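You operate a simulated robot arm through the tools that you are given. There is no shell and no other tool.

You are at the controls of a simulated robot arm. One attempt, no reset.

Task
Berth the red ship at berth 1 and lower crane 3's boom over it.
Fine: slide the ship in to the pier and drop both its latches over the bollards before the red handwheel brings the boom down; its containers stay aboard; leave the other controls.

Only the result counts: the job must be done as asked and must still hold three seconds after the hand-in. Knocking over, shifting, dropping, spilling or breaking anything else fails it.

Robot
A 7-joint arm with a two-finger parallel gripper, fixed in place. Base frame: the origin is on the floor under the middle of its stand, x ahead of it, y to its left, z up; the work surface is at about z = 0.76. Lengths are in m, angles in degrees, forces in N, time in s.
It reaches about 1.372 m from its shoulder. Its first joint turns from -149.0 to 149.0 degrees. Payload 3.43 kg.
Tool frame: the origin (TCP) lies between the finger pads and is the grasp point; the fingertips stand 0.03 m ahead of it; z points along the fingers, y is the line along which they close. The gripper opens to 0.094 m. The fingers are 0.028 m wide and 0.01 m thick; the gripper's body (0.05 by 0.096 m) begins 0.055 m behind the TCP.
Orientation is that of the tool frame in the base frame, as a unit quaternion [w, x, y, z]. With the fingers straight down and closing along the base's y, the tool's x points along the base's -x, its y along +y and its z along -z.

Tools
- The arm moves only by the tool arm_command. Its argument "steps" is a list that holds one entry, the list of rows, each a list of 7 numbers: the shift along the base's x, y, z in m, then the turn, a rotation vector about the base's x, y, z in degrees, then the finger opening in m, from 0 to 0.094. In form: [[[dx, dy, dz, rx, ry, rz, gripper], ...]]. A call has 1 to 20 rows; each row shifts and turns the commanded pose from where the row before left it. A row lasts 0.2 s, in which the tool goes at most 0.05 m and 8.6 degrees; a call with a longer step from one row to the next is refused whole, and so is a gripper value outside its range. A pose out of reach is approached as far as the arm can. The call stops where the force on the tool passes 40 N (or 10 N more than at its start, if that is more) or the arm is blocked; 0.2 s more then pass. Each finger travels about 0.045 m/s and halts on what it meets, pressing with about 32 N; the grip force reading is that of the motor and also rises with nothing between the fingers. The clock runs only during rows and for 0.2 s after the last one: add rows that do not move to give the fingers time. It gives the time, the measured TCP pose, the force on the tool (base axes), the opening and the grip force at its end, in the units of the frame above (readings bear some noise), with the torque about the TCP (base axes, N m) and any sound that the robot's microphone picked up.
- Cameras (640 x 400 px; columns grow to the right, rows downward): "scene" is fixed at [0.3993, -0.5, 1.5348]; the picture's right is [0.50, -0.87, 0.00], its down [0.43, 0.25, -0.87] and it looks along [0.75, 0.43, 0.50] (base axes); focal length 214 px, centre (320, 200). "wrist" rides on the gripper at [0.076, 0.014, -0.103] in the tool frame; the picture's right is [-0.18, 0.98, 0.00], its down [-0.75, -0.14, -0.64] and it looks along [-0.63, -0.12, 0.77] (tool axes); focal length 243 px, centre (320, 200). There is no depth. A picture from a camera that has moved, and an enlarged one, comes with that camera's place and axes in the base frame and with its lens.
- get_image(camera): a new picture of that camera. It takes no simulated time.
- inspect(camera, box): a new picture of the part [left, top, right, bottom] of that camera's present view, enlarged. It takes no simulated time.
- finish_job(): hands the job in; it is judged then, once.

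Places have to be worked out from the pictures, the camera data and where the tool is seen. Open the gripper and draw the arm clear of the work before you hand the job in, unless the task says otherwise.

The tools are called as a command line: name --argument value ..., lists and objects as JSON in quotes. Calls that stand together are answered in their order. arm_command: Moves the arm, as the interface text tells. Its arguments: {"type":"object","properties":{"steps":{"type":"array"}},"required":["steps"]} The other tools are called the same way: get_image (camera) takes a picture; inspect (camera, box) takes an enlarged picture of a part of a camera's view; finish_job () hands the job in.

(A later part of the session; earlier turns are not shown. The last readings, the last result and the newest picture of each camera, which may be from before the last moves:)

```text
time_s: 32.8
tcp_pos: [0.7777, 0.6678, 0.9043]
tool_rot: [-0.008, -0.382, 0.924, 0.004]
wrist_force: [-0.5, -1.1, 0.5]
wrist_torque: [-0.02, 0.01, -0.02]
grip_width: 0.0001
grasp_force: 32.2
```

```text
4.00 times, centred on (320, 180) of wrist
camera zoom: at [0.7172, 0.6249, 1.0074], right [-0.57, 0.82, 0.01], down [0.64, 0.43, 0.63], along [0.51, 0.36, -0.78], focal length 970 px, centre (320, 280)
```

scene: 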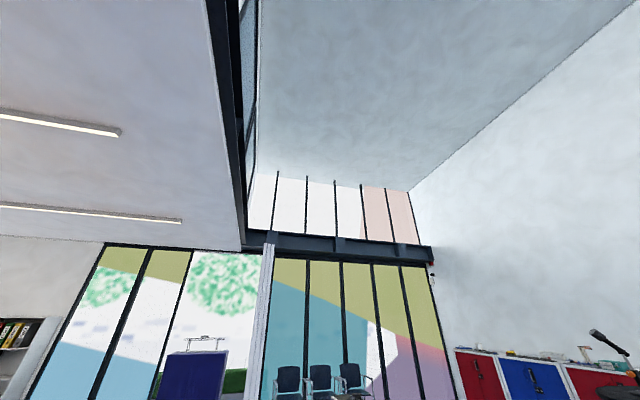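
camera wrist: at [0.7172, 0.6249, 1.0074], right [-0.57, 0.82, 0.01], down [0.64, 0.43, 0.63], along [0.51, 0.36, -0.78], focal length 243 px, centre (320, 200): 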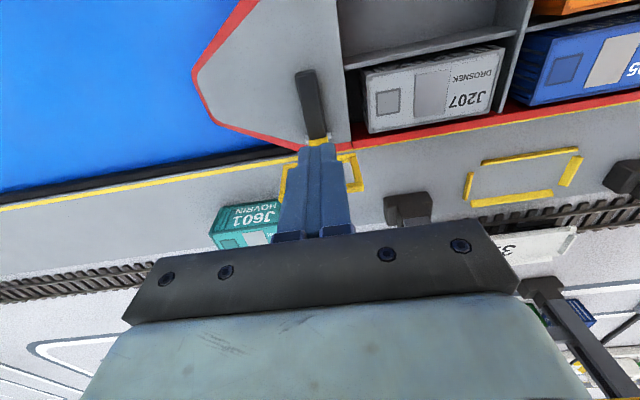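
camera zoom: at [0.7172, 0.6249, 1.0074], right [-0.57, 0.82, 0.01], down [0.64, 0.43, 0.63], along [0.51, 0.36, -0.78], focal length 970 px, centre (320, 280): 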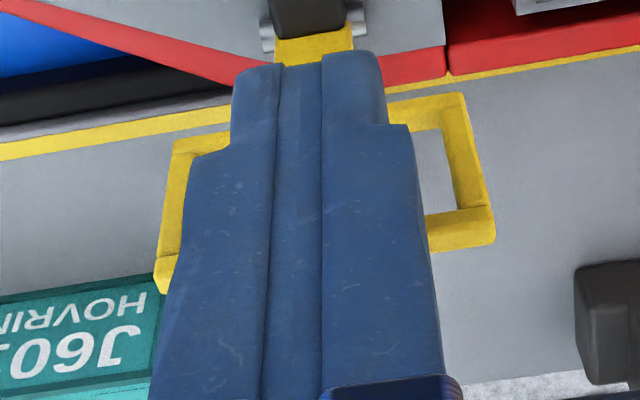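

The loop is now past vertical and leaning outboard, with the handle rising. I'll push about 3.5 cm further outboard.

arm_command --steps '[[[0.005, 0.005, 0, 0, 0, 0, 0.0], [0.005, 0.005, 0, 0, 0, 0, 0.0], [0.005, 0.005, 0, 0, 0, 0, 0.0], [0.005, 0.005, 0, 0, 0, 0, 0.0], [0.005, 0.005, 0, 0, 0, 0, 0.0]]]'

inspect --camera "wrist" --box '[220, 80, 420, 205]'

```text
time_s: 34.0
tcp_pos: [0.8049, 0.6942, 0.9028]
tool_rot: [-0.009, -0.383, 0.924, 0.005]
wrist_force: [-0.2, -0.6, -0.7]
wrist_torque: [0.0, 0.0, 0.0]
grip_width: 0.0
grasp_force: 32.0
```

```text
3.20 times, centred on (320, 142) of wrist
camera zoom: at [0.7427, 0.6503, 1.0072], right [-0.57, 0.82, 0.01], down [0.64, 0.43, 0.63], along [0.51, 0.36, -0.78], focal length 776 px, centre (320, 384)
```

zoom: 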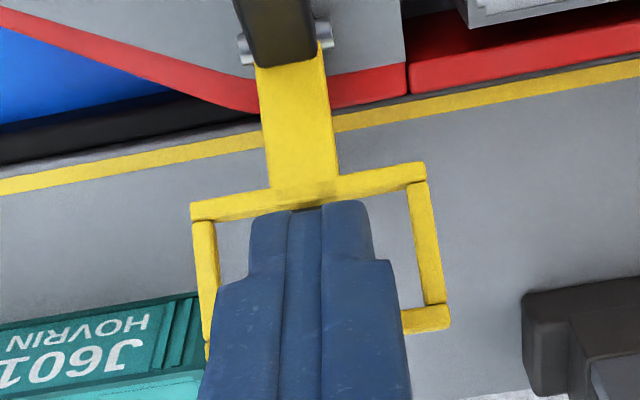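

The loop has swung well out and the force is nil. I'll raise the fingers and back away to see whether it has dropped over the bollard.

arm_command --steps '[[[0, 0, 0.02, 0, 0, 0, 0.0], [0, 0, 0.04, 0, 0, 0, 0.0], [-0.015, -0.015, 0.04, 0, 0, 0, 0.0], [-0.03, -0.03, 0.01, 0, 0, 0, 0.0], [-0.03, -0.03, 0.0, 0, 0, 0, 0.0], [-0.01, -0.01, 0.0, 0, 0, 0, 0.0], [0, 0, 0.0, 0, 0, 0, 0.0]]]'

get_image --camera "wrist"

inspect --camera "wrist" --box '[240, 130, 400, 230]'

```text
time_s: 35.6
tcp_pos: [0.7195, 0.6083, 1.0116]
tool_rot: [-0.01, -0.383, 0.924, 0.005]
wrist_force: [-0.1, 0.4, 0.6]
wrist_torque: [0.0, -0.01, 0.01]
grip_width: 0.0
grasp_force: 31.7
```

```text
taken
camera wrist: at [0.6584, 0.5645, 1.1162], right [-0.57, 0.82, 0.01], down [0.64, 0.43, 0.63], along [0.51, 0.36, -0.78], focal length 243 px, centre (320, 200)
```

wrist: 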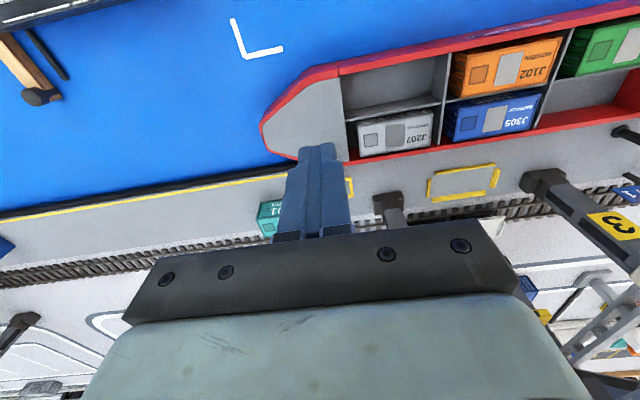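

```text
4.00 times, centred on (320, 180) of wrist
camera zoom: at [0.6584, 0.5645, 1.1162], right [-0.57, 0.82, 0.01], down [0.64, 0.43, 0.63], along [0.51, 0.36, -0.78], focal length 970 px, centre (320, 280)
```

zoom: 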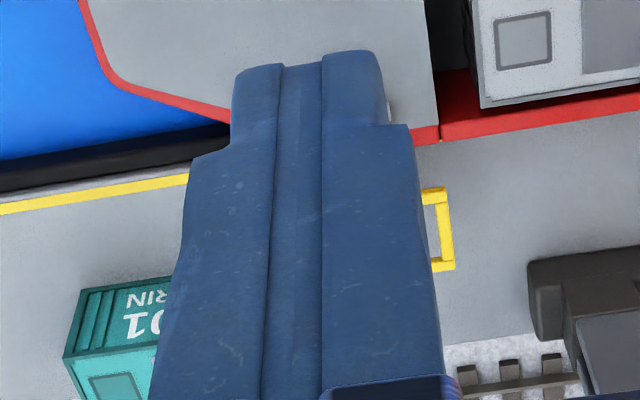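

The closed fingers block the view, so I'll open them here at a safe height and look again.

arm_command --steps '[[[0, 0, 0, 0, 0, 0, 0.094], [0, 0, 0, 0, 0, 0, 0.094], [0, 0, 0, 0, 0, 0, 0.094], [0, 0, 0, 0, 0, 0, 0.094], [0, 0, 0, 0, 0, 0, 0.094]]]'

get_image --camera "wrist"

inspect --camera "wrist" --box '[240, 130, 400, 230]'

```text
time_s: 36.8
tcp_pos: [0.7201, 0.6083, 1.0118]
tool_rot: [-0.008, -0.383, 0.924, 0.006]
wrist_force: [0.4, -0.1, 0.9]
wrist_torque: [0.04, -0.01, 0.01]
grip_width: 0.0942
grasp_force: 0.1
```

```text
taken
camera wrist: at [0.6584, 0.5646, 1.1162], right [-0.57, 0.82, 0.01], down [0.64, 0.43, 0.63], along [0.51, 0.36, -0.78], focal length 243 px, centre (320, 200)
```

wrist: 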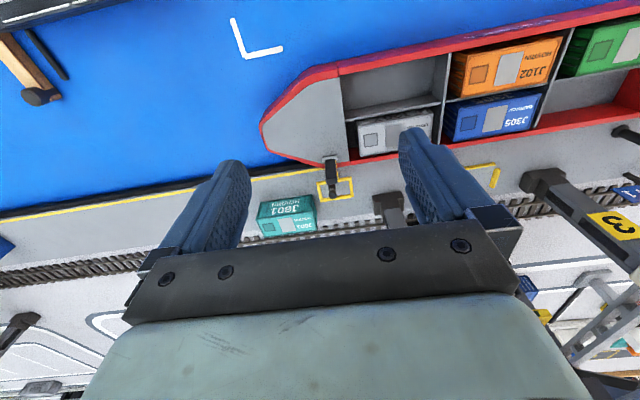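

```text
4.00 times, centred on (320, 180) of wrist
camera zoom: at [0.6584, 0.5646, 1.1162], right [-0.57, 0.82, 0.01], down [0.64, 0.43, 0.63], along [0.51, 0.36, -0.78], focal length 970 px, centre (320, 280)
```

zoom: 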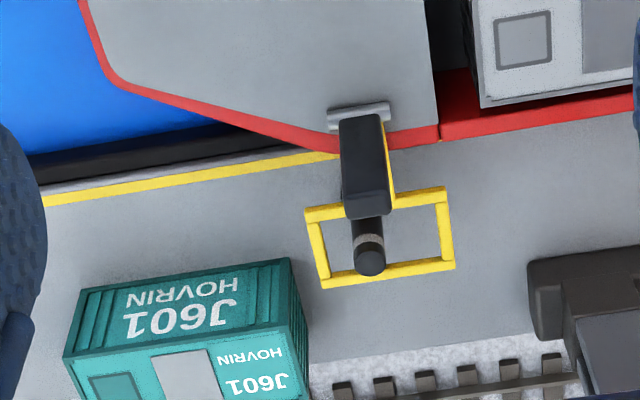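

The bow latch has dropped: its loop lies flat around the bollard and the handle is up. Now I'll go along the ship to the stern latch at a safe height.

arm_command --steps '[[[0, 0, 0.04, 0, 0, 0, 0.094], [-0.0306, 0.0293, 0, 0, 0, 0, 0.094], [-0.0306, 0.0293, 0, 0, 0, 0, 0.094], [-0.0306, 0.0293, 0, 0, 0, 0, 0.094], [-0.0306, 0.0293, 0, 0, 0, 0, 0.094], [-0.0306, 0.0293, 0, 0, 0, 0, 0.094], [-0.0306, 0.0293, 0, 0, 0, 0, 0.094], [-0.0306, 0.0293, 0, 0, 0, 0, 0.094], [-0.0306, 0.0293, 0, 0, 0, 0, 0.094], [-0.0306, 0.0293, 0, 0, 0, 0, 0.094], [-0.0306, 0.0293, 0, 0, 0, 0, 0.094], [0, 0, 0, 0, 0, 0, 0.094]]]'

get_image --camera "wrist"

inspect --camera "wrist" --box '[220, 100, 420, 225]'

```text
time_s: 39.4
tcp_pos: [0.4128, 0.901, 1.0547]
tool_rot: [-0.009, -0.383, 0.924, 0.004]
wrist_force: [0.1, 1.2, 0.5]
wrist_torque: [0.03, 0.01, 0.02]
grip_width: 0.0939
grasp_force: 0.0
```

```text
taken
camera wrist: at [0.3521, 0.8569, 1.1572], right [-0.56, 0.83, 0.01], down [0.65, 0.43, 0.63], along [0.51, 0.36, -0.78], focal length 243 px, centre (320, 200)
```

wrist: 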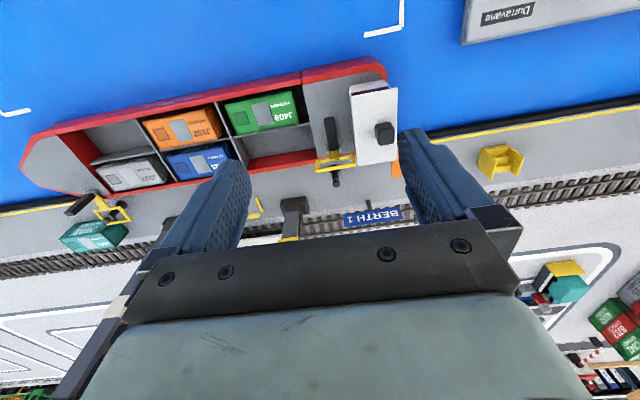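

```text
3.20 times, centred on (320, 162) of wrist
camera zoom: at [0.3521, 0.8569, 1.1572], right [-0.56, 0.83, 0.01], down [0.65, 0.43, 0.63], along [0.51, 0.36, -0.78], focal length 776 px, centre (320, 320)
```

zoom: 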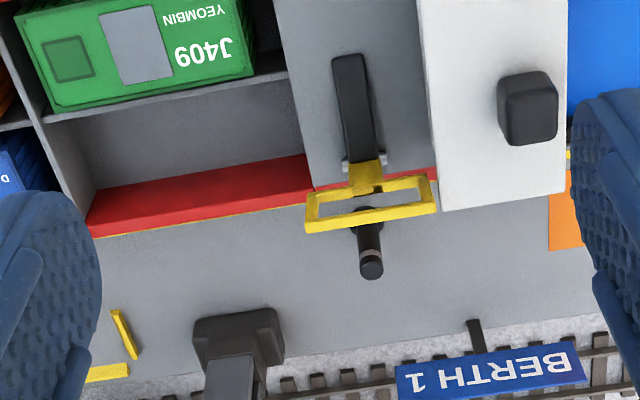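

The stern loop is at u≈−0.352 and its bollard at u≈−0.345, so alignment is good. The cabin roof is at z≈0.87, so the gripper clears it. I'll close the fingers and come down inboard of the stern loop.

arm_command --steps '[[[0.0105, 0.0137, 0, 0, 0, 0, 0.06], [0.0105, 0.0137, 0, 0, 0, 0, 0.03], [0, 0, 0, 0, 0, 0, 0.0], [0, 0, 0, 0, 0, 0, 0.0], [0, 0, 0, 0, 0, 0, 0.0], [0, 0, 0, 0, 0, 0, 0.0], [0, 0, -0.04, 0, 0, 0, 0.0], [0, 0, -0.04, 0, 0, 0, 0.0], [0, 0, -0.04, 0, 0, 0, 0.0], [0, 0, 0, 0, 0, 0, 0.0]]]'

inspect --camera "wrist" --box '[220, 80, 420, 205]'

```text
time_s: 41.6
tcp_pos: [0.4346, 0.9291, 0.933]
tool_rot: [-0.009, -0.382, 0.924, 0.005]
wrist_force: [0.2, 0.5, -0.2]
wrist_torque: [-0.04, 0.0, 0.02]
grip_width: 0.0001
grasp_force: 31.5
```

```text
3.20 times, centred on (320, 142) of wrist
camera zoom: at [0.374, 0.8843, 1.0365], right [-0.57, 0.82, 0.01], down [0.64, 0.43, 0.63], along [0.51, 0.36, -0.78], focal length 776 px, centre (320, 384)
```

zoom: 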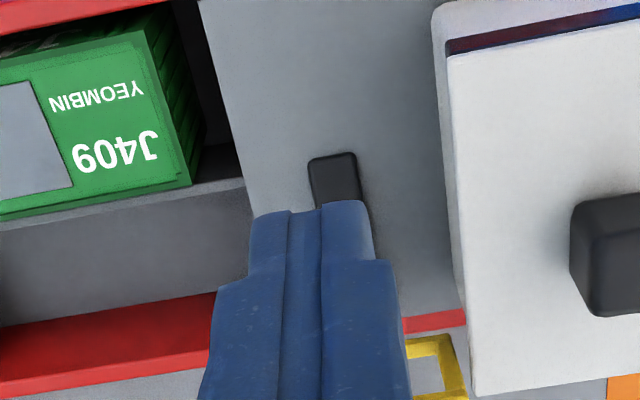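

Fingers are above the handle and inboard of the loop, clear of the cabin. I'll lower to z≈0.903 and push outboard as at the bow.

arm_command --steps '[[[0, 0, -0.02, 0, 0, 0, 0.0], [0, 0, -0.01, 0, 0, 0, 0.0], [0.007, 0.007, 0, 0, 0, 0, 0.0], [0.007, 0.007, 0, 0, 0, 0, 0.0], [0.005, 0.005, 0, 0, 0, 0, 0.0], [0.005, 0.005, 0, 0, 0, 0, 0.0], [0.005, 0.005, 0, 0, 0, 0, 0.0], [0.005, 0.005, 0, 0, 0, 0, 0.0], [0.005, 0.005, 0, 0, 0, 0, 0.0], [0.005, 0.005, 0, 0, 0, 0, 0.0]]]'

get_image --camera "wrist"

inspect --camera "wrist" --box '[220, 80, 420, 205]'

```text
time_s: 43.8
tcp_pos: [0.4767, 0.9723, 0.9028]
tool_rot: [-0.009, -0.382, 0.924, 0.004]
wrist_force: [0.3, 0.0, 0.7]
wrist_torque: [0.01, -0.05, 0.03]
grip_width: 0.0
grasp_force: 31.9
```

```text
taken
camera wrist: at [0.4168, 0.9284, 1.0074], right [-0.57, 0.82, 0.01], down [0.64, 0.43, 0.63], along [0.51, 0.36, -0.78], focal length 243 px, centre (320, 200)
```

wrist: 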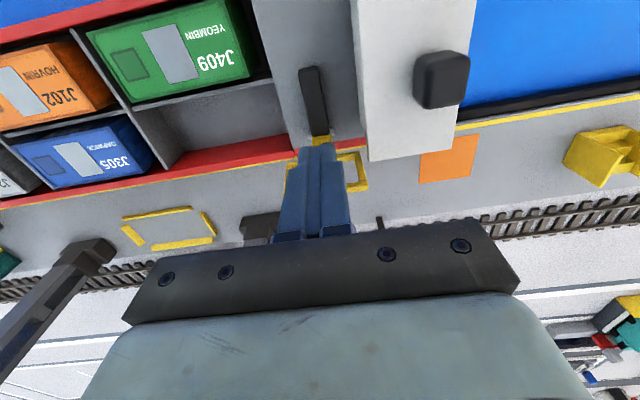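

```text
3.20 times, centred on (320, 142) of wrist
camera zoom: at [0.4168, 0.9284, 1.0074], right [-0.57, 0.82, 0.01], down [0.64, 0.43, 0.63], along [0.51, 0.36, -0.78], focal length 776 px, centre (320, 384)
```

zoom: 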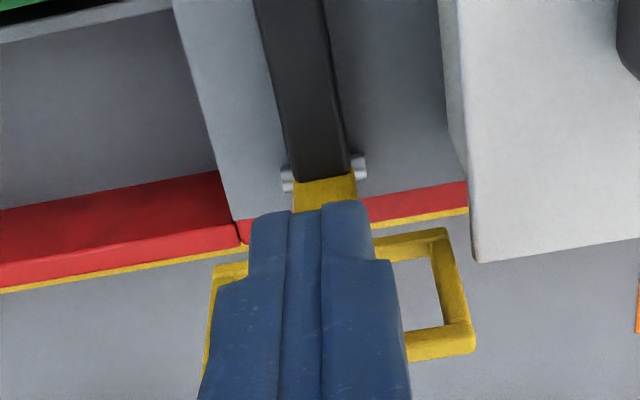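

The stern loop is tipping outboard the same way. Pushing about 3.5 cm more, then lifting and backing off.

arm_command --steps '[[[0.005, 0.005, 0, 0, 0, 0, 0.0], [0.005, 0.005, 0, 0, 0, 0, 0.0], [0.005, 0.005, 0, 0, 0, 0, 0.0], [0.005, 0.005, 0, 0, 0, 0, 0.0], [0.005, 0.005, 0, 0, 0, 0, 0.0], [0, 0, 0, 0, 0, 0, 0.0], [0, 0, 0.02, 0, 0, 0, 0.0], [0, 0, 0.04, 0, 0, 0, 0.0], [-0.015, -0.015, 0.04, 0, 0, 0, 0.0], [-0.03, -0.03, 0.01, 0, 0, 0, 0.0], [-0.03, -0.03, 0.0, 0, 0, 0, 0.094], [-0.01, -0.01, 0.0, 0, 0, 0, 0.094], [0, 0, 0.0, 0, 0, 0, 0.094], [0, 0, 0.0, 0, 0, 0, 0.094], [0, 0, 0.0, 0, 0, 0, 0.094], [0, 0, 0.0, 0, 0, 0, 0.094]]]'

get_image --camera "wrist"

inspect --camera "wrist" --box '[240, 130, 400, 230]'

```text
time_s: 47.2
tcp_pos: [0.4179, 0.91, 1.0123]
tool_rot: [-0.009, -0.383, 0.924, 0.005]
wrist_force: [-0.4, 0.3, -0.1]
wrist_torque: [-0.03, 0.03, 0.01]
grip_width: 0.0941
grasp_force: 0.1
```

```text
taken
camera wrist: at [0.357, 0.867, 1.1177], right [-0.57, 0.82, 0.01], down [0.64, 0.43, 0.63], along [0.51, 0.36, -0.78], focal length 243 px, centre (320, 200)
```

wrist: 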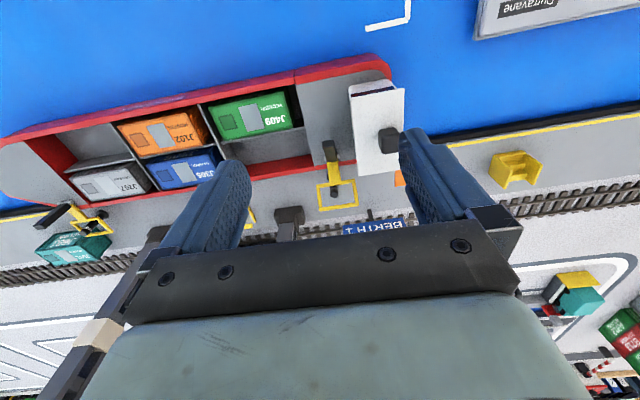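

```text
4.00 times, centred on (320, 180) of wrist
camera zoom: at [0.357, 0.867, 1.1177], right [-0.57, 0.82, 0.01], down [0.64, 0.43, 0.63], along [0.51, 0.36, -0.78], focal length 970 px, centre (320, 280)
```

zoom: 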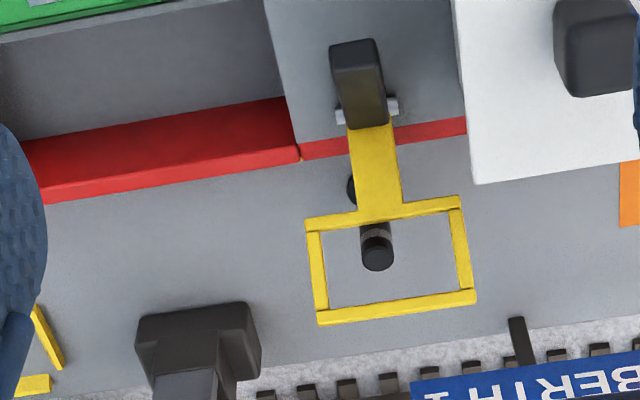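

The stern loop is out over the bollard but its handle isn't fully up, so it may not be all the way down. I'll let a second pass and look again.

arm_command --steps '[[[0, 0, 0, 0, 0, 0, 0.094], [0, 0, 0, 0, 0, 0, 0.094], [0, 0, 0, 0, 0, 0, 0.094], [0, 0, 0, 0, 0, 0, 0.094]]]'

inspect --camera "wrist" --box '[240, 130, 400, 230]'

inspect --camera "wrist" --box '[0, 160, 160, 260]'

```text
time_s: 48.2
tcp_pos: [0.417, 0.9105, 1.0137]
tool_rot: [-0.008, -0.382, 0.924, 0.006]
wrist_force: [-0.5, 0.4, 0.3]
wrist_torque: [0.01, -0.03, 0.02]
grip_width: 0.0938
grasp_force: 0.0
```

```text
4.00 times, centred on (320, 180) of wrist
camera zoom: at [0.357, 0.867, 1.1177], right [-0.57, 0.82, 0.01], down [0.64, 0.43, 0.63], along [0.51, 0.36, -0.78], focal length 970 px, centre (320, 280)
```

zoom: 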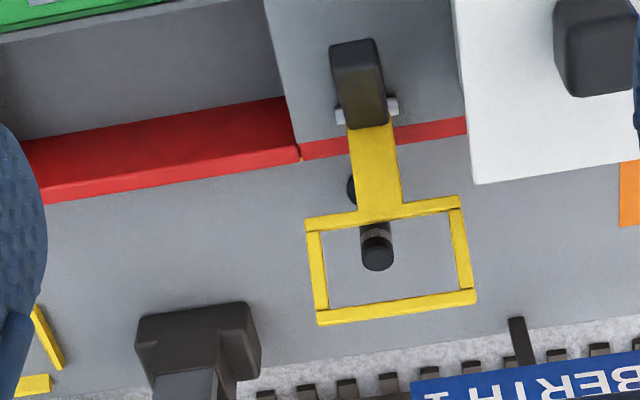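

```text
4.00 times, centred on (80, 210) of wrist
camera zoom: at [0.357, 0.867, 1.1177], right [-0.57, 0.82, 0.01], down [0.64, 0.43, 0.63], along [0.51, 0.36, -0.78], focal length 970 px, centre (1280, 160)
```

zoom: 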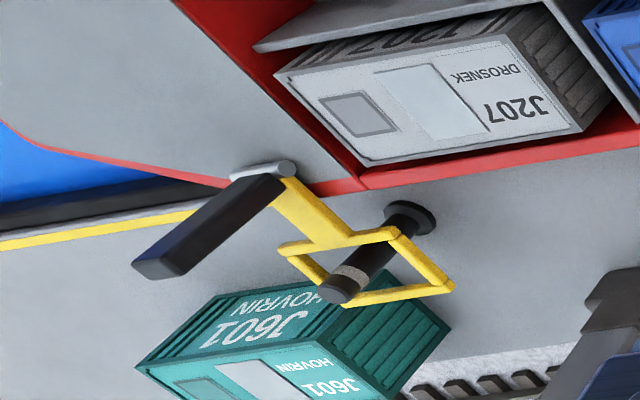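

The bow loop is properly around its bollard, but the stern loop is being held partway (~25–35° past vertical) by hinge friction. I'll close the fingers, come down between the handle and the loop, and push it further over.

arm_command --steps '[[[0.02, 0.02, 0.0, 0, 0, 0, 0.05], [0.02, 0.02, 0, 0, 0, 0, 0.0], [0.021, 0.021, 0, 0, 0, 0, 0.0], [0, 0, 0, 0, 0, 0, 0.0], [0, 0, 0, 0, 0, 0, 0.0], [0, 0, 0, 0, 0, 0, 0.0], [0, 0, -0.03, 0, 0, 0, 0.0], [0, 0, -0.03, 0, 0, 0, 0.0], [0, 0, -0.02, 0, 0, 0, 0.0], [0, 0, 0, 0, 0, 0, 0.0]]]'

inspect --camera "wrist" --box '[220, 80, 420, 205]'

```text
time_s: 50.4
tcp_pos: [0.4791, 0.9741, 0.9338]
tool_rot: [-0.008, -0.383, 0.924, 0.005]
wrist_force: [0.1, 0.2, 0.3]
wrist_torque: [0.03, -0.02, 0.03]
grip_width: 0.0
grasp_force: 32.7
```

```text
3.20 times, centred on (320, 142) of wrist
camera zoom: at [0.4176, 0.9299, 1.0378], right [-0.57, 0.82, 0.01], down [0.64, 0.43, 0.63], along [0.51, 0.36, -0.78], focal length 776 px, centre (320, 384)
```

zoom: 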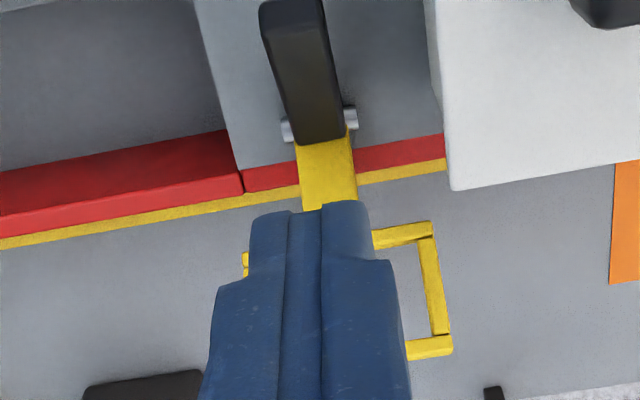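

The finger is above the gap between handle and loop. I'll lower to z≈0.905 and push outboard 5 cm, then descend a bit while following the loop.

arm_command --steps '[[[0, 0, -0.014, 0, 0, 0, 0.0], [0, 0, -0.014, 0, 0, 0, 0.0], [0.005, 0.005, 0, 0, 0, 0, 0.0], [0.005, 0.005, 0, 0, 0, 0, 0.0], [0.005, 0.005, 0, 0, 0, 0, 0.0], [0.005, 0.005, 0, 0, 0, 0, 0.0], [0.005, 0.005, 0, 0, 0, 0, 0.0], [0.005, 0.005, 0, 0, 0, 0, 0.0]]]'

inspect --camera "wrist" --box '[220, 80, 420, 205]'

```text
time_s: 52.2
tcp_pos: [0.5087, 1.0048, 0.9045]
tool_rot: [-0.01, -0.383, 0.924, 0.004]
wrist_force: [1.2, 0.6, 1.1]
wrist_torque: [0.01, -0.01, 0.01]
grip_width: 0.0
grasp_force: 32.3
```

```text
3.20 times, centred on (320, 142) of wrist
camera zoom: at [0.4478, 0.9607, 1.0089], right [-0.56, 0.82, 0.01], down [0.65, 0.43, 0.63], along [0.51, 0.36, -0.78], focal length 776 px, centre (320, 384)
```

zoom: 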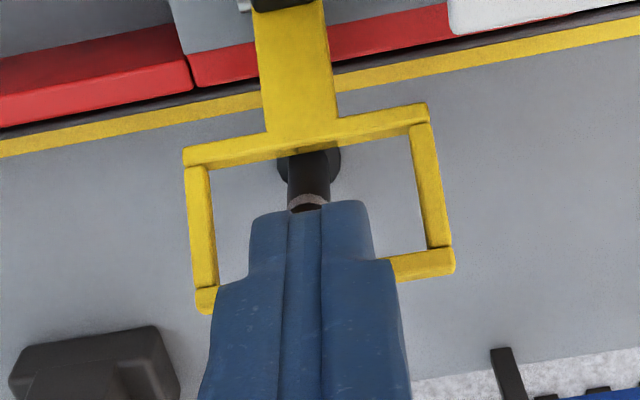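

The loop swung further, possibly flat already. To be sure, I'll lift, shift over its outer bar and press gently down, staying above the bollard top.

arm_command --steps '[[[0, 0, 0.02, 0, 0, 0, 0.0], [0.007, 0.007, 0.01, 0, 0, 0, 0.0], [0.008, 0.008, 0, 0, 0, 0, 0.0], [0, 0, -0.01, 0, 0, 0, 0.0], [0, 0, -0.01, 0, 0, 0, 0.0], [0, 0, -0.01, 0, 0, 0, 0.0], [0, 0, -0.01, 0, 0, 0, 0.0], [0, 0, -0.01, 0, 0, 0, 0.0], [0, 0, -0.008, 0, 0, 0, 0.0]]]'

inspect --camera "wrist" --box '[220, 80, 420, 205]'

```text
time_s: 54.2
tcp_pos: [0.525, 1.0174, 0.8765]
tool_rot: [-0.008, -0.383, 0.924, 0.005]
wrist_force: [0.6, -0.1, -0.9]
wrist_torque: [-0.06, 0.0, 0.03]
grip_width: 0.0
grasp_force: 32.3
```

```text
3.20 times, centred on (320, 142) of wrist
camera zoom: at [0.4632, 0.9742, 0.9809], right [-0.57, 0.82, 0.01], down [0.65, 0.43, 0.63], along [0.51, 0.36, -0.78], focal length 776 px, centre (320, 384)
```

zoom: 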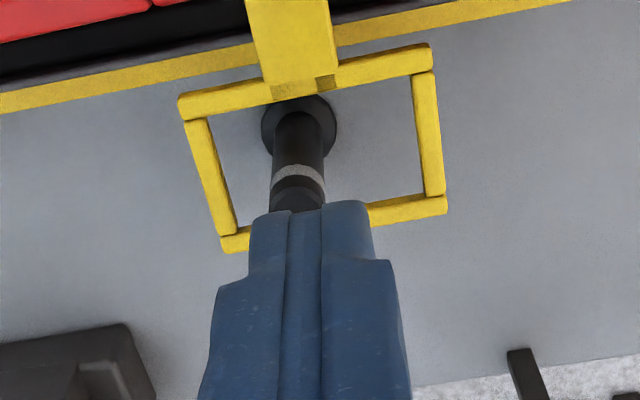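

The bollard now comes up through the loop, which looks flat. I'll lift straight up, back off and verify with the fingers open.

arm_command --steps '[[[0, 0, 0.03, 0, 0, 0, 0.0], [0, 0, 0.04, 0, 0, 0, 0.0], [-0.015, -0.015, 0.04, 0, 0, 0, 0.0], [-0.033, -0.033, 0.02, 0, 0, 0, 0.0], [-0.033, -0.033, 0.0, 0, 0, 0, 0.094], [-0.03, -0.03, 0.0, 0, 0, 0, 0.094], [0, 0, 0.0, 0, 0, 0, 0.094], [0, 0, 0.0, 0, 0, 0, 0.094], [0, 0, 0.0, 0, 0, 0, 0.094], [0, 0, 0.0, 0, 0, 0, 0.094]]]'

get_image --camera "wrist"

inspect --camera "wrist" --box '[240, 130, 400, 230]'

inspect --camera "wrist" --box '[0, 160, 160, 260]'

```text
refused: row 4 steps farther than a row can; nothing moved
```

```text
taken
camera wrist: at [0.4632, 0.9742, 0.9809], right [-0.57, 0.82, 0.01], down [0.65, 0.43, 0.63], along [0.51, 0.36, -0.78], focal length 243 px, centre (320, 200)
```

wrist: 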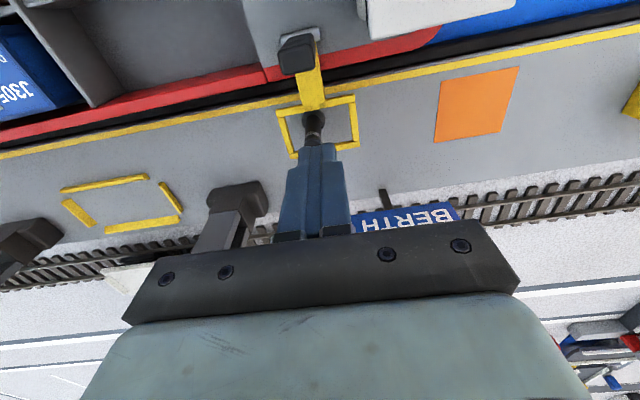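

```text
4.00 times, centred on (320, 180) of wrist
camera zoom: at [0.4632, 0.9742, 0.9809], right [-0.57, 0.82, 0.01], down [0.65, 0.43, 0.63], along [0.51, 0.36, -0.78], focal length 970 px, centre (320, 280)
```

zoom: 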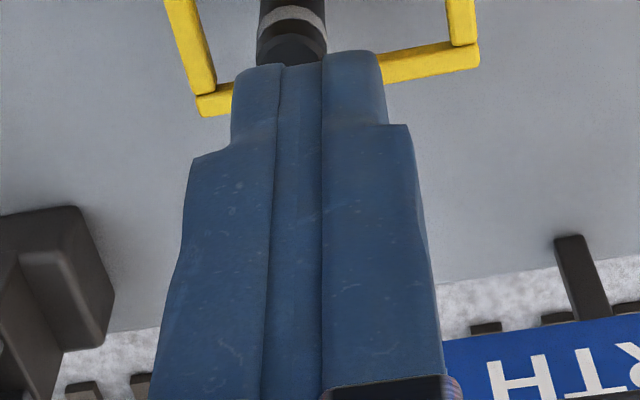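

```text
4.00 times, centred on (80, 210) of wrist
camera zoom: at [0.4632, 0.9742, 0.9809], right [-0.57, 0.82, 0.01], down [0.65, 0.43, 0.63], along [0.51, 0.36, -0.78], focal length 970 px, centre (1280, 160)
```

zoom: 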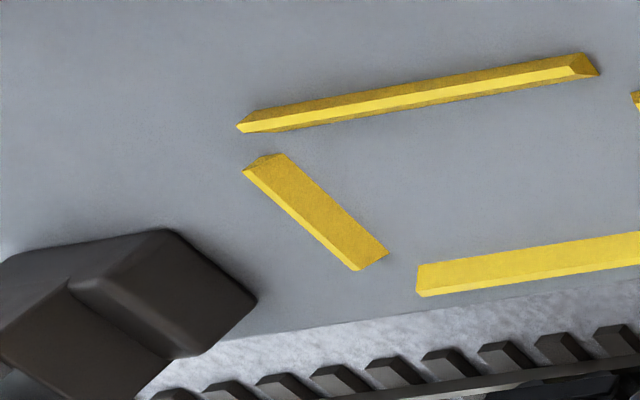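

One row was a touch too long, so the call was refused and nothing moved. The view shows the stern handle upright and the loop flat; I'll retreat with shorter steps.

arm_command --steps '[[[0, 0, 0.03, 0, 0, 0, 0.0], [0, 0, 0.04, 0, 0, 0, 0.0], [-0.015, -0.015, 0.04, 0, 0, 0, 0.0], [-0.03, -0.03, 0.02, 0, 0, 0, 0.0], [-0.033, -0.033, 0.0, 0, 0, 0, 0.094], [-0.03, -0.03, 0.0, 0, 0, 0, 0.094], [0, 0, 0.0, 0, 0, 0, 0.094], [0, 0, 0.0, 0, 0, 0, 0.094], [0, 0, 0.0, 0, 0, 0, 0.094], [0, 0, 0.0, 0, 0, 0, 0.094]]]'

get_image --camera "wrist"

inspect --camera "wrist" --box '[240, 130, 400, 230]'

inspect --camera "wrist" --box '[0, 160, 160, 260]'

```text
time_s: 56.4
tcp_pos: [0.4161, 0.9122, 1.0057]
tool_rot: [-0.009, -0.382, 0.924, 0.005]
wrist_force: [-0.2, -0.2, -0.1]
wrist_torque: [0.0, 0.01, -0.02]
grip_width: 0.094
grasp_force: 0.0
```

```text
taken
camera wrist: at [0.3545, 0.8671, 1.1103], right [-0.56, 0.82, 0.01], down [0.64, 0.43, 0.63], along [0.51, 0.36, -0.78], focal length 243 px, centre (320, 200)
```

wrist: 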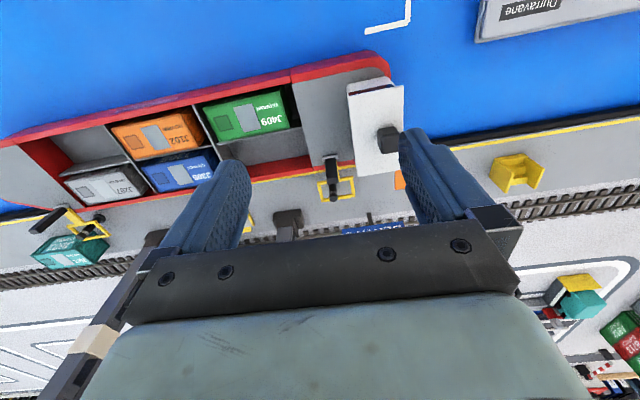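

```text
4.00 times, centred on (320, 180) of wrist
camera zoom: at [0.3545, 0.8671, 1.1103], right [-0.56, 0.82, 0.01], down [0.64, 0.43, 0.63], along [0.51, 0.36, -0.78], focal length 970 px, centre (320, 280)
```

zoom: 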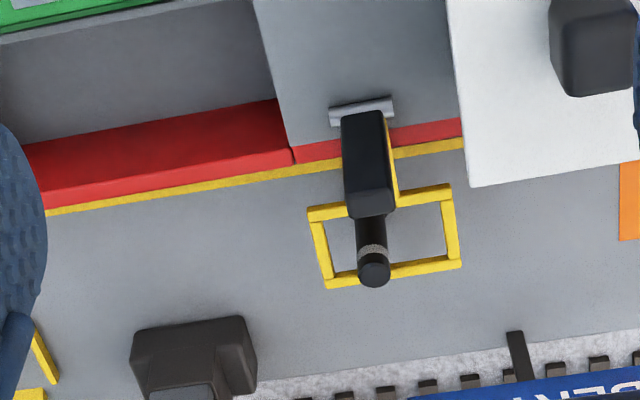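

```text
4.00 times, centred on (80, 210) of wrist
camera zoom: at [0.3545, 0.8671, 1.1103], right [-0.56, 0.82, 0.01], down [0.64, 0.43, 0.63], along [0.51, 0.36, -0.78], focal length 970 px, centre (1280, 160)
```

zoom: 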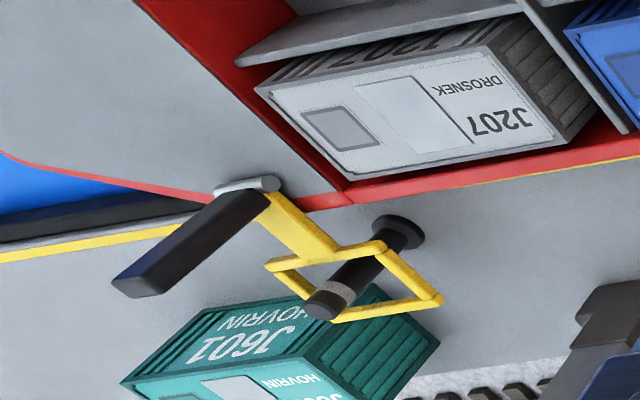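

Both loops now lie flat around their bollards with the handles up. The hull may have shifted a few mm off the fender at the stern, so I'll look straight down at the gap there.

arm_command --steps '[[[0.03, 0.03, 0.0, 0, 0, 0, 0.094], [0.03, 0.03, 0.0, 0, 0, 0, 0.094], [0.03, 0.03, 0.0, 0, 0, 0, 0.094], [0.01, 0.01, 0.0, 0, 0, 0, 0.094], [0, 0, 0.0, 0, 0, 0, 0.094]]]'

get_image --camera "wrist"

inspect --camera "wrist" --box '[0, 0, 320, 200]'

inspect --camera "wrist" --box '[240, 0, 400, 100]'

```text
time_s: 57.6
tcp_pos: [0.515, 1.0113, 1.0065]
tool_rot: [-0.009, -0.382, 0.924, 0.005]
wrist_force: [0.9, 0.6, 0.0]
wrist_torque: [0.03, 0.03, 0.01]
grip_width: 0.0941
grasp_force: 0.1
```

```text
taken
camera wrist: at [0.4543, 0.9675, 1.111], right [-0.56, 0.82, 0.01], down [0.64, 0.43, 0.63], along [0.51, 0.36, -0.78], focal length 243 px, centre (320, 200)
```

wrist: 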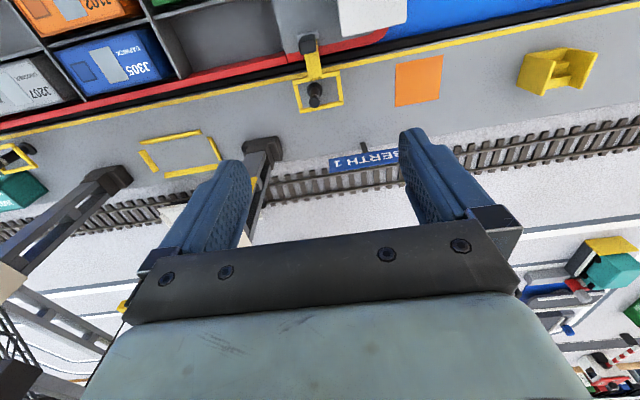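

```text
2.00 times, centred on (160, 100) of wrist
camera zoom: at [0.4543, 0.9675, 1.111], right [-0.56, 0.82, 0.01], down [0.64, 0.43, 0.63], along [0.51, 0.36, -0.78], focal length 485 px, centre (640, 400)
```

zoom: 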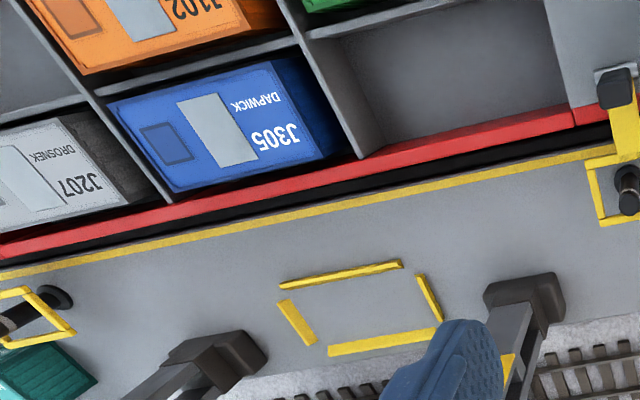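

```text
4.00 times, centred on (320, 50) of wrist
camera zoom: at [0.4543, 0.9675, 1.111], right [-0.56, 0.82, 0.01], down [0.64, 0.43, 0.63], along [0.51, 0.36, -0.78], focal length 970 px, centre (320, 800)
```

zoom: 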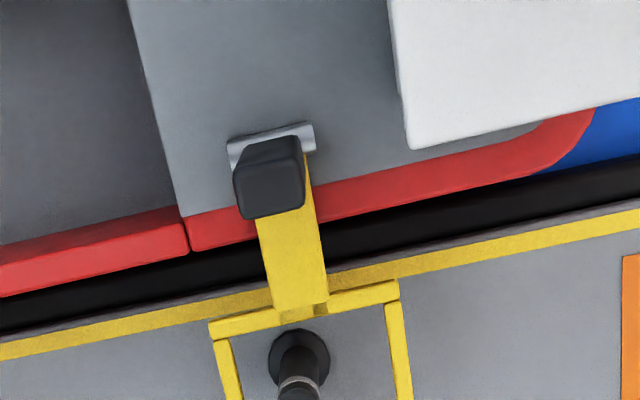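

It's hard to tell, but the hull may sit a few millimetres off the fender now. I'll go back behind the hull's centre and gently re-seat it with the same two-finger push.

arm_command --steps '[[[0, -0.0445, 0.0, 0, 0, 0, 0.094], [0, -0.0445, 0.0, 0, 0, 0, 0.094], [0, -0.0445, 0.0, 0, 0, 0, 0.094], [0, -0.0445, 0.0, 0, 0, 0, 0.094], [0, -0.0445, 0.0, 0, 0, 0, 0.094], [0, -0.0445, 0.0, 0, 0, 0, 0.094], [0, -0.0445, 0.0, 0, 0, 0, 0.094], [0, 0, 0, 0, 0, 0, 0.094]]]'

get_image --camera "wrist"

inspect --camera "wrist" --box '[120, 120, 360, 270]'

inspect --camera "wrist" --box '[400, 100, 640, 250]'

```text
time_s: 59.4
tcp_pos: [0.5139, 0.6998, 1.0077]
tool_rot: [-0.008, -0.383, 0.924, 0.006]
wrist_force: [-0.3, -0.2, -0.3]
wrist_torque: [0.02, -0.03, 0.0]
grip_width: 0.094
grasp_force: 0.1
```

```text
taken
camera wrist: at [0.4528, 0.6557, 1.1113], right [-0.57, 0.82, 0.01], down [0.64, 0.43, 0.63], along [0.51, 0.36, -0.78], focal length 243 px, centre (320, 200)
```

wrist: 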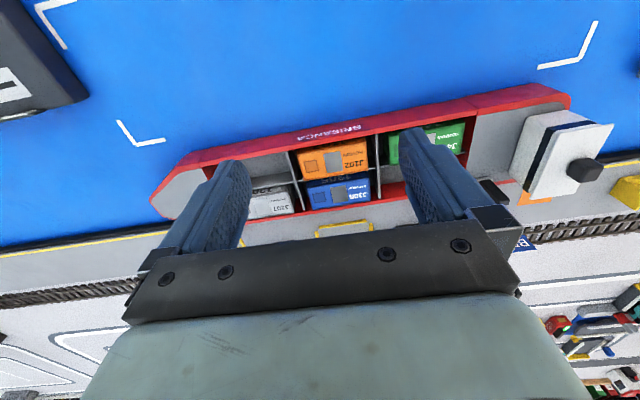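

```text
2.67 times, centred on (240, 195) of wrist
camera zoom: at [0.4528, 0.6557, 1.1113], right [-0.57, 0.82, 0.01], down [0.64, 0.43, 0.63], along [0.51, 0.36, -0.78], focal length 647 px, centre (533, 213)
```

zoom: 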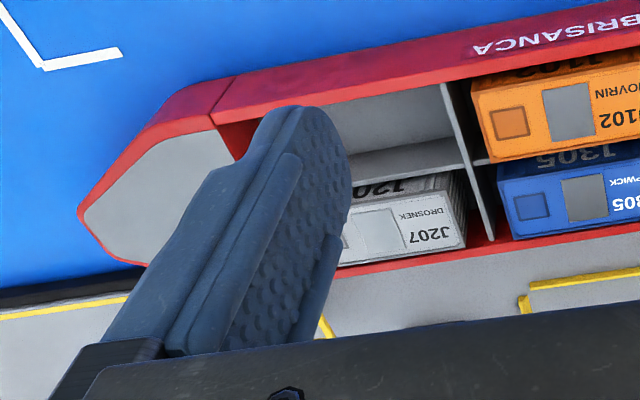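

```text
2.67 times, centred on (520, 175) of wrist
camera zoom: at [0.4528, 0.6557, 1.1113], right [-0.57, 0.82, 0.01], down [0.64, 0.43, 0.63], along [0.51, 0.36, -0.78], focal length 647 px, centre (-213, 267)
```

zoom: 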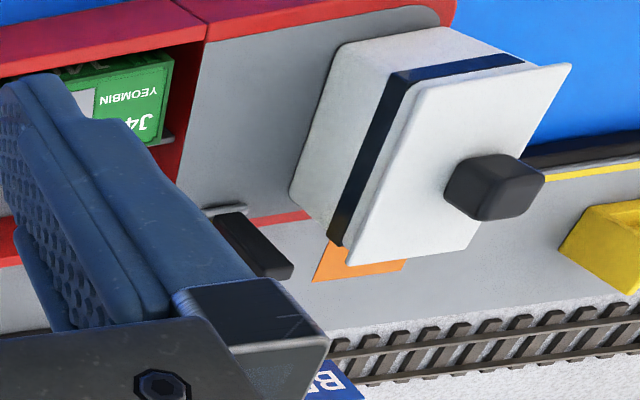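

Estimates put the hull's outer side at v≈0.923–0.926, essentially seated. I'll still descend behind it for one gentle confirming push.

arm_command --steps '[[[0, 0, -0.04, 0, 0, 0, 0.094], [0, 0, -0.04, 0, 0, 0, 0.094], [0, 0, -0.045, 0, 0, 0, 0.094], [0, 0, -0.045, 0, 0, 0, 0.094], [0, 0, -0.025, 0, 0, 0, 0.094], [0.009, 0.009, 0, 0, 0, 0, 0.094], [0.009, 0.009, 0, 0, 0, 0, 0.094], [0.005, 0.005, 0, 0, 0, 0, 0.094], [0.003, 0.003, 0, 0, 0, 0, 0.094], [0.002, 0.002, 0, 0, 0, 0, 0.094], [0, 0, 0, 0, 0, 0, 0.094]]]'

```text
time_s: 61.8
tcp_pos: [0.543, 0.7287, 0.8114]
tool_rot: [-0.008, -0.383, 0.924, 0.005]
wrist_force: [-0.2, -0.9, -0.2]
wrist_torque: [-0.01, -0.02, -0.01]
grip_width: 0.0938
grasp_force: 0.1
```

No contact yet at v≈0.899 (the seated contact was at ≈0.910). Creeping on.

arm_command --steps '[[[0.002, 0.002, 0, 0, 0, 0, 0.094], [0.002, 0.002, 0, 0, 0, 0, 0.094], [0, 0, 0, 0, 0, 0, 0.094]]]'

```text
time_s: 62.6
tcp_pos: [0.5484, 0.7315, 0.8113]
tool_rot: [-0.009, -0.382, 0.924, 0.005]
wrist_force: [0.4, -0.1, 0.3]
wrist_torque: [0.04, 0.0, 0.0]
grip_width: 0.0939
grasp_force: 0.1
```

Still free at v≈0.905; continuing with small steps.

arm_command --steps '[[[0.0015, 0.0015, 0, 0, 0, 0, 0.094], [0.0015, 0.0015, 0, 0, 0, 0, 0.094], [0.0015, 0.0015, 0, 0, 0, 0, 0.094], [0, 0, 0, 0, 0, 0, 0.094]]]'

```text
time_s: 63.6
tcp_pos: [0.5492, 0.7356, 0.8121]
tool_rot: [-0.01, -0.383, 0.924, 0.005]
wrist_force: [-8.8, -7.7, 0.7]
wrist_torque: [-0.01, 0.02, -0.21]
grip_width: 0.0938
grasp_force: 0.0
```

Contact at v≈0.9085 with 11.7 N, so the ship is against the pier within about a millimetre. One more slight press, then I retreat and rise.

arm_command --steps '[[[0.001, 0.001, 0, 0, 0, 0, 0.094], [0, 0, 0, 0, 0, 0, 0.094]]]'

```text
time_s: 64.2
tcp_pos: [0.5528, 0.7352, 0.8128]
tool_rot: [-0.009, -0.383, 0.924, 0.005]
wrist_force: [-6.3, -5.3, 2.3]
wrist_torque: [-0.09, -0.13, -0.29]
grip_width: 0.0933
grasp_force: 0.0
```

arm_command --steps '[[[0.001, 0.001, 0, 0, 0, 0, 0.094], [0.001, 0.001, 0, 0, 0, 0, 0.094], [0, 0, 0, 0, 0, 0, 0.094]]]'

```text
time_s: 65.0
tcp_pos: [0.5518, 0.7366, 0.811]
tool_rot: [-0.012, -0.383, 0.924, 0.004]
wrist_force: [-23.7, -24.7, 1.1]
wrist_torque: [0.26, 0.36, -0.64]
grip_width: 0.0934
grasp_force: 0.1
```

34 N at v≈0.911, so the hull is firmly seated. I'll back off, rise, and head for the handwheel via a view of the bow.

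arm_command --steps '[[[-0.004, -0.004, 0, 0, 0, 0, 0.094], [-0.01, -0.01, 0, 0, 0, 0, 0.094], [-0.02, -0.02, 0, 0, 0, 0, 0.094], [-0.01, -0.01, 0.02, 0, 0, 0, 0.094], [0, 0, 0.04, 0, 0, 0, 0.094], [0, 0, 0.05, 0, 0, 0, 0.094], [0, 0, 0.05, 0, 0, 0, 0.094], [0.02, -0.02, 0.03, 0, 0, 0, 0.094], [0.03, -0.03, 0.02, 0, 0, 0, 0.094], [0.034, -0.034, 0, 0, 0, 0, 0.094], [0.034, -0.034, 0, 0, 0, 0, 0.094], [0.03, -0.03, 0, 0, 0, 0, 0.094], [0, 0, 0, 0, 0, 0, 0.094]]]'

get_image --camera "wrist"

inspect --camera "wrist" --box '[240, 130, 400, 230]'

inspect --camera "wrist" --box '[0, 0, 240, 150]'

```text
time_s: 67.8
tcp_pos: [0.6586, 0.5446, 1.0204]
tool_rot: [-0.008, -0.383, 0.924, 0.005]
wrist_force: [-0.1, 0.1, -0.2]
wrist_torque: [-0.01, -0.02, -0.04]
grip_width: 0.094
grasp_force: 0.0
```

```text
taken
camera wrist: at [0.5973, 0.5012, 1.1257], right [-0.57, 0.82, 0.01], down [0.64, 0.43, 0.63], along [0.51, 0.36, -0.78], focal length 243 px, centre (320, 200)
```

wrist: 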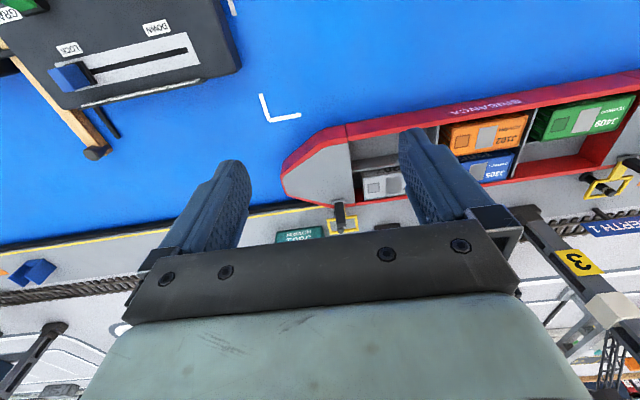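

```text
4.00 times, centred on (320, 180) of wrist
camera zoom: at [0.5973, 0.5012, 1.1257], right [-0.57, 0.82, 0.01], down [0.64, 0.43, 0.63], along [0.51, 0.36, -0.78], focal length 970 px, centre (320, 280)
```

zoom: 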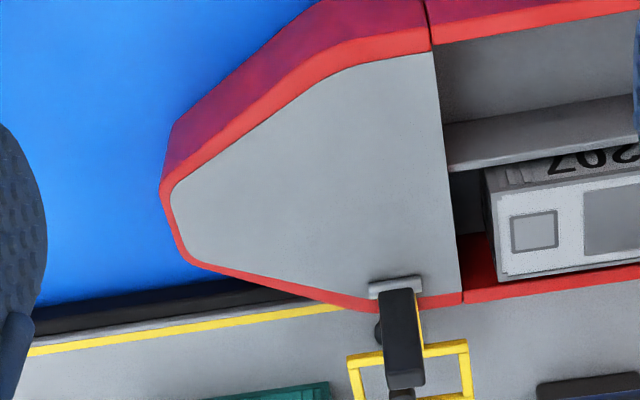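

```text
2.67 times, centred on (120, 75) of wrist
camera zoom: at [0.5973, 0.5012, 1.1257], right [-0.57, 0.82, 0.01], down [0.64, 0.43, 0.63], along [0.51, 0.36, -0.78], focal length 647 px, centre (853, 533)
```

zoom: 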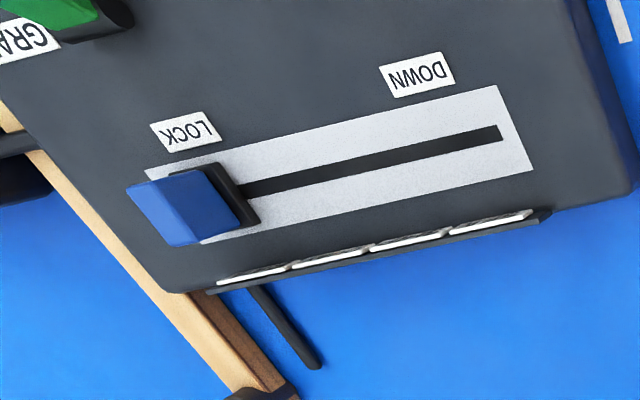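

Both latches hold. Now I'll move above the handwheel at about (0.83, 0.19) to study it.

arm_command --steps '[[[0.0157, -0.0405, 0.004, 0, 0, 0, 0.094], [0.0157, -0.0405, 0.004, 0, 0, 0, 0.094], [0.0157, -0.0405, 0.004, 0, 0, 0, 0.094], [0.0157, -0.0405, 0.004, 0, 0, 0, 0.094], [0.0157, -0.0405, 0.004, 0, 0, 0, 0.094], [0.0157, -0.0405, 0.004, 0, 0, 0, 0.094], [0.0157, -0.0405, 0.004, 0, 0, 0, 0.094], [0.0157, -0.0405, 0.004, 0, 0, 0, 0.094], [0.0157, -0.0405, 0.004, 0, 0, 0, 0.094], [0, 0, 0, 0, 0, 0, 0.094]]]'

get_image --camera "wrist"

inspect --camera "wrist" --box '[220, 80, 420, 205]'

```text
time_s: 70.0
tcp_pos: [0.801, 0.1846, 1.0571]
tool_rot: [-0.008, -0.384, 0.923, 0.005]
wrist_force: [0.0, 0.2, -0.1]
wrist_torque: [0.01, 0.01, 0.03]
grip_width: 0.0941
grasp_force: 0.0
```

```text
taken
camera wrist: at [0.7392, 0.1394, 1.1613], right [-0.57, 0.82, 0.01], down [0.64, 0.43, 0.63], along [0.51, 0.36, -0.78], focal length 243 px, centre (320, 200)
```

wrist: 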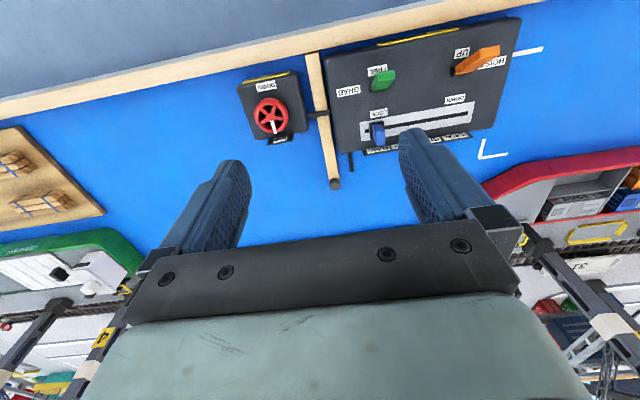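

```text
3.20 times, centred on (320, 142) of wrist
camera zoom: at [0.7392, 0.1394, 1.1613], right [-0.57, 0.82, 0.01], down [0.64, 0.43, 0.63], along [0.51, 0.36, -0.78], focal length 776 px, centre (320, 384)
```

zoom: 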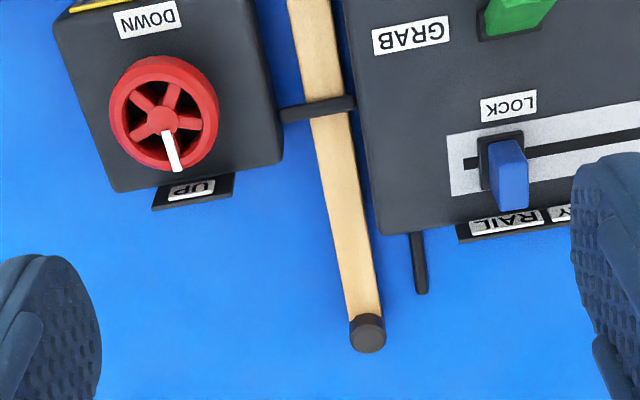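

The white pointer on the red wheel points at UP (+v side) and DOWN is opposite, so about a half turn is needed. I estimate the wheel centre at (0.883, 0.156), z≈0.80, and will move above it for a closer look.

arm_command --steps '[[[0.0205, -0.007, -0.025, 0, 0, 0, 0.094], [0.0205, -0.007, -0.025, 0, 0, 0, 0.094], [0.0205, -0.007, -0.025, 0, 0, 0, 0.094], [0.0205, -0.007, -0.03, 0, 0, 0, 0.094], [0, 0, 0, 0, 0, 0, 0.094]]]'

get_image --camera "wrist"

inspect --camera "wrist" --box '[220, 80, 420, 205]'

```text
time_s: 71.2
tcp_pos: [0.8835, 0.1561, 0.9533]
tool_rot: [-0.009, -0.382, 0.924, 0.005]
wrist_force: [-0.1, 0.2, 0.3]
wrist_torque: [0.0, 0.01, -0.01]
grip_width: 0.0942
grasp_force: 0.1
```

```text
taken
camera wrist: at [0.8214, 0.1112, 1.057], right [-0.57, 0.82, 0.01], down [0.64, 0.43, 0.63], along [0.51, 0.36, -0.78], focal length 243 px, centre (320, 200)
```

wrist: 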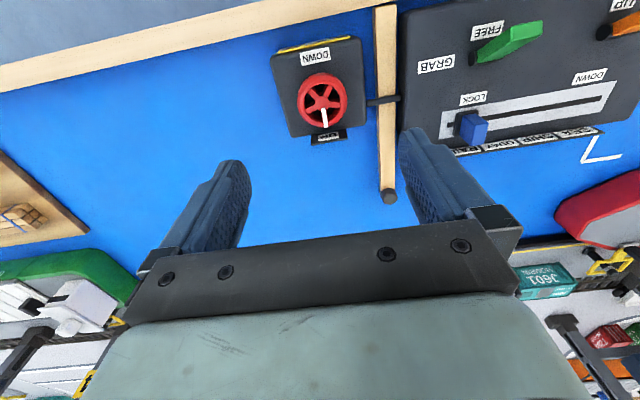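

```text
3.20 times, centred on (320, 142) of wrist
camera zoom: at [0.8214, 0.1112, 1.057], right [-0.57, 0.82, 0.01], down [0.64, 0.43, 0.63], along [0.51, 0.36, -0.78], focal length 776 px, centre (320, 384)
```

zoom: 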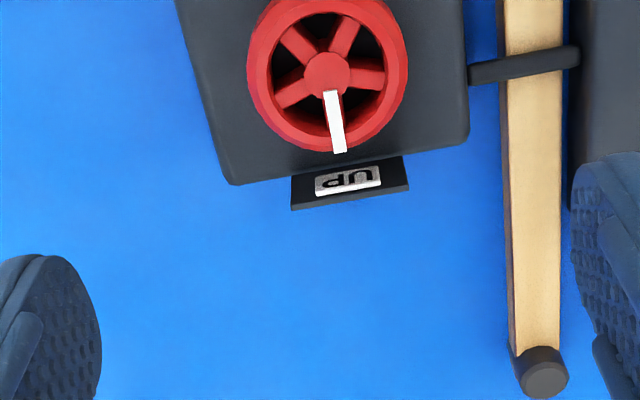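

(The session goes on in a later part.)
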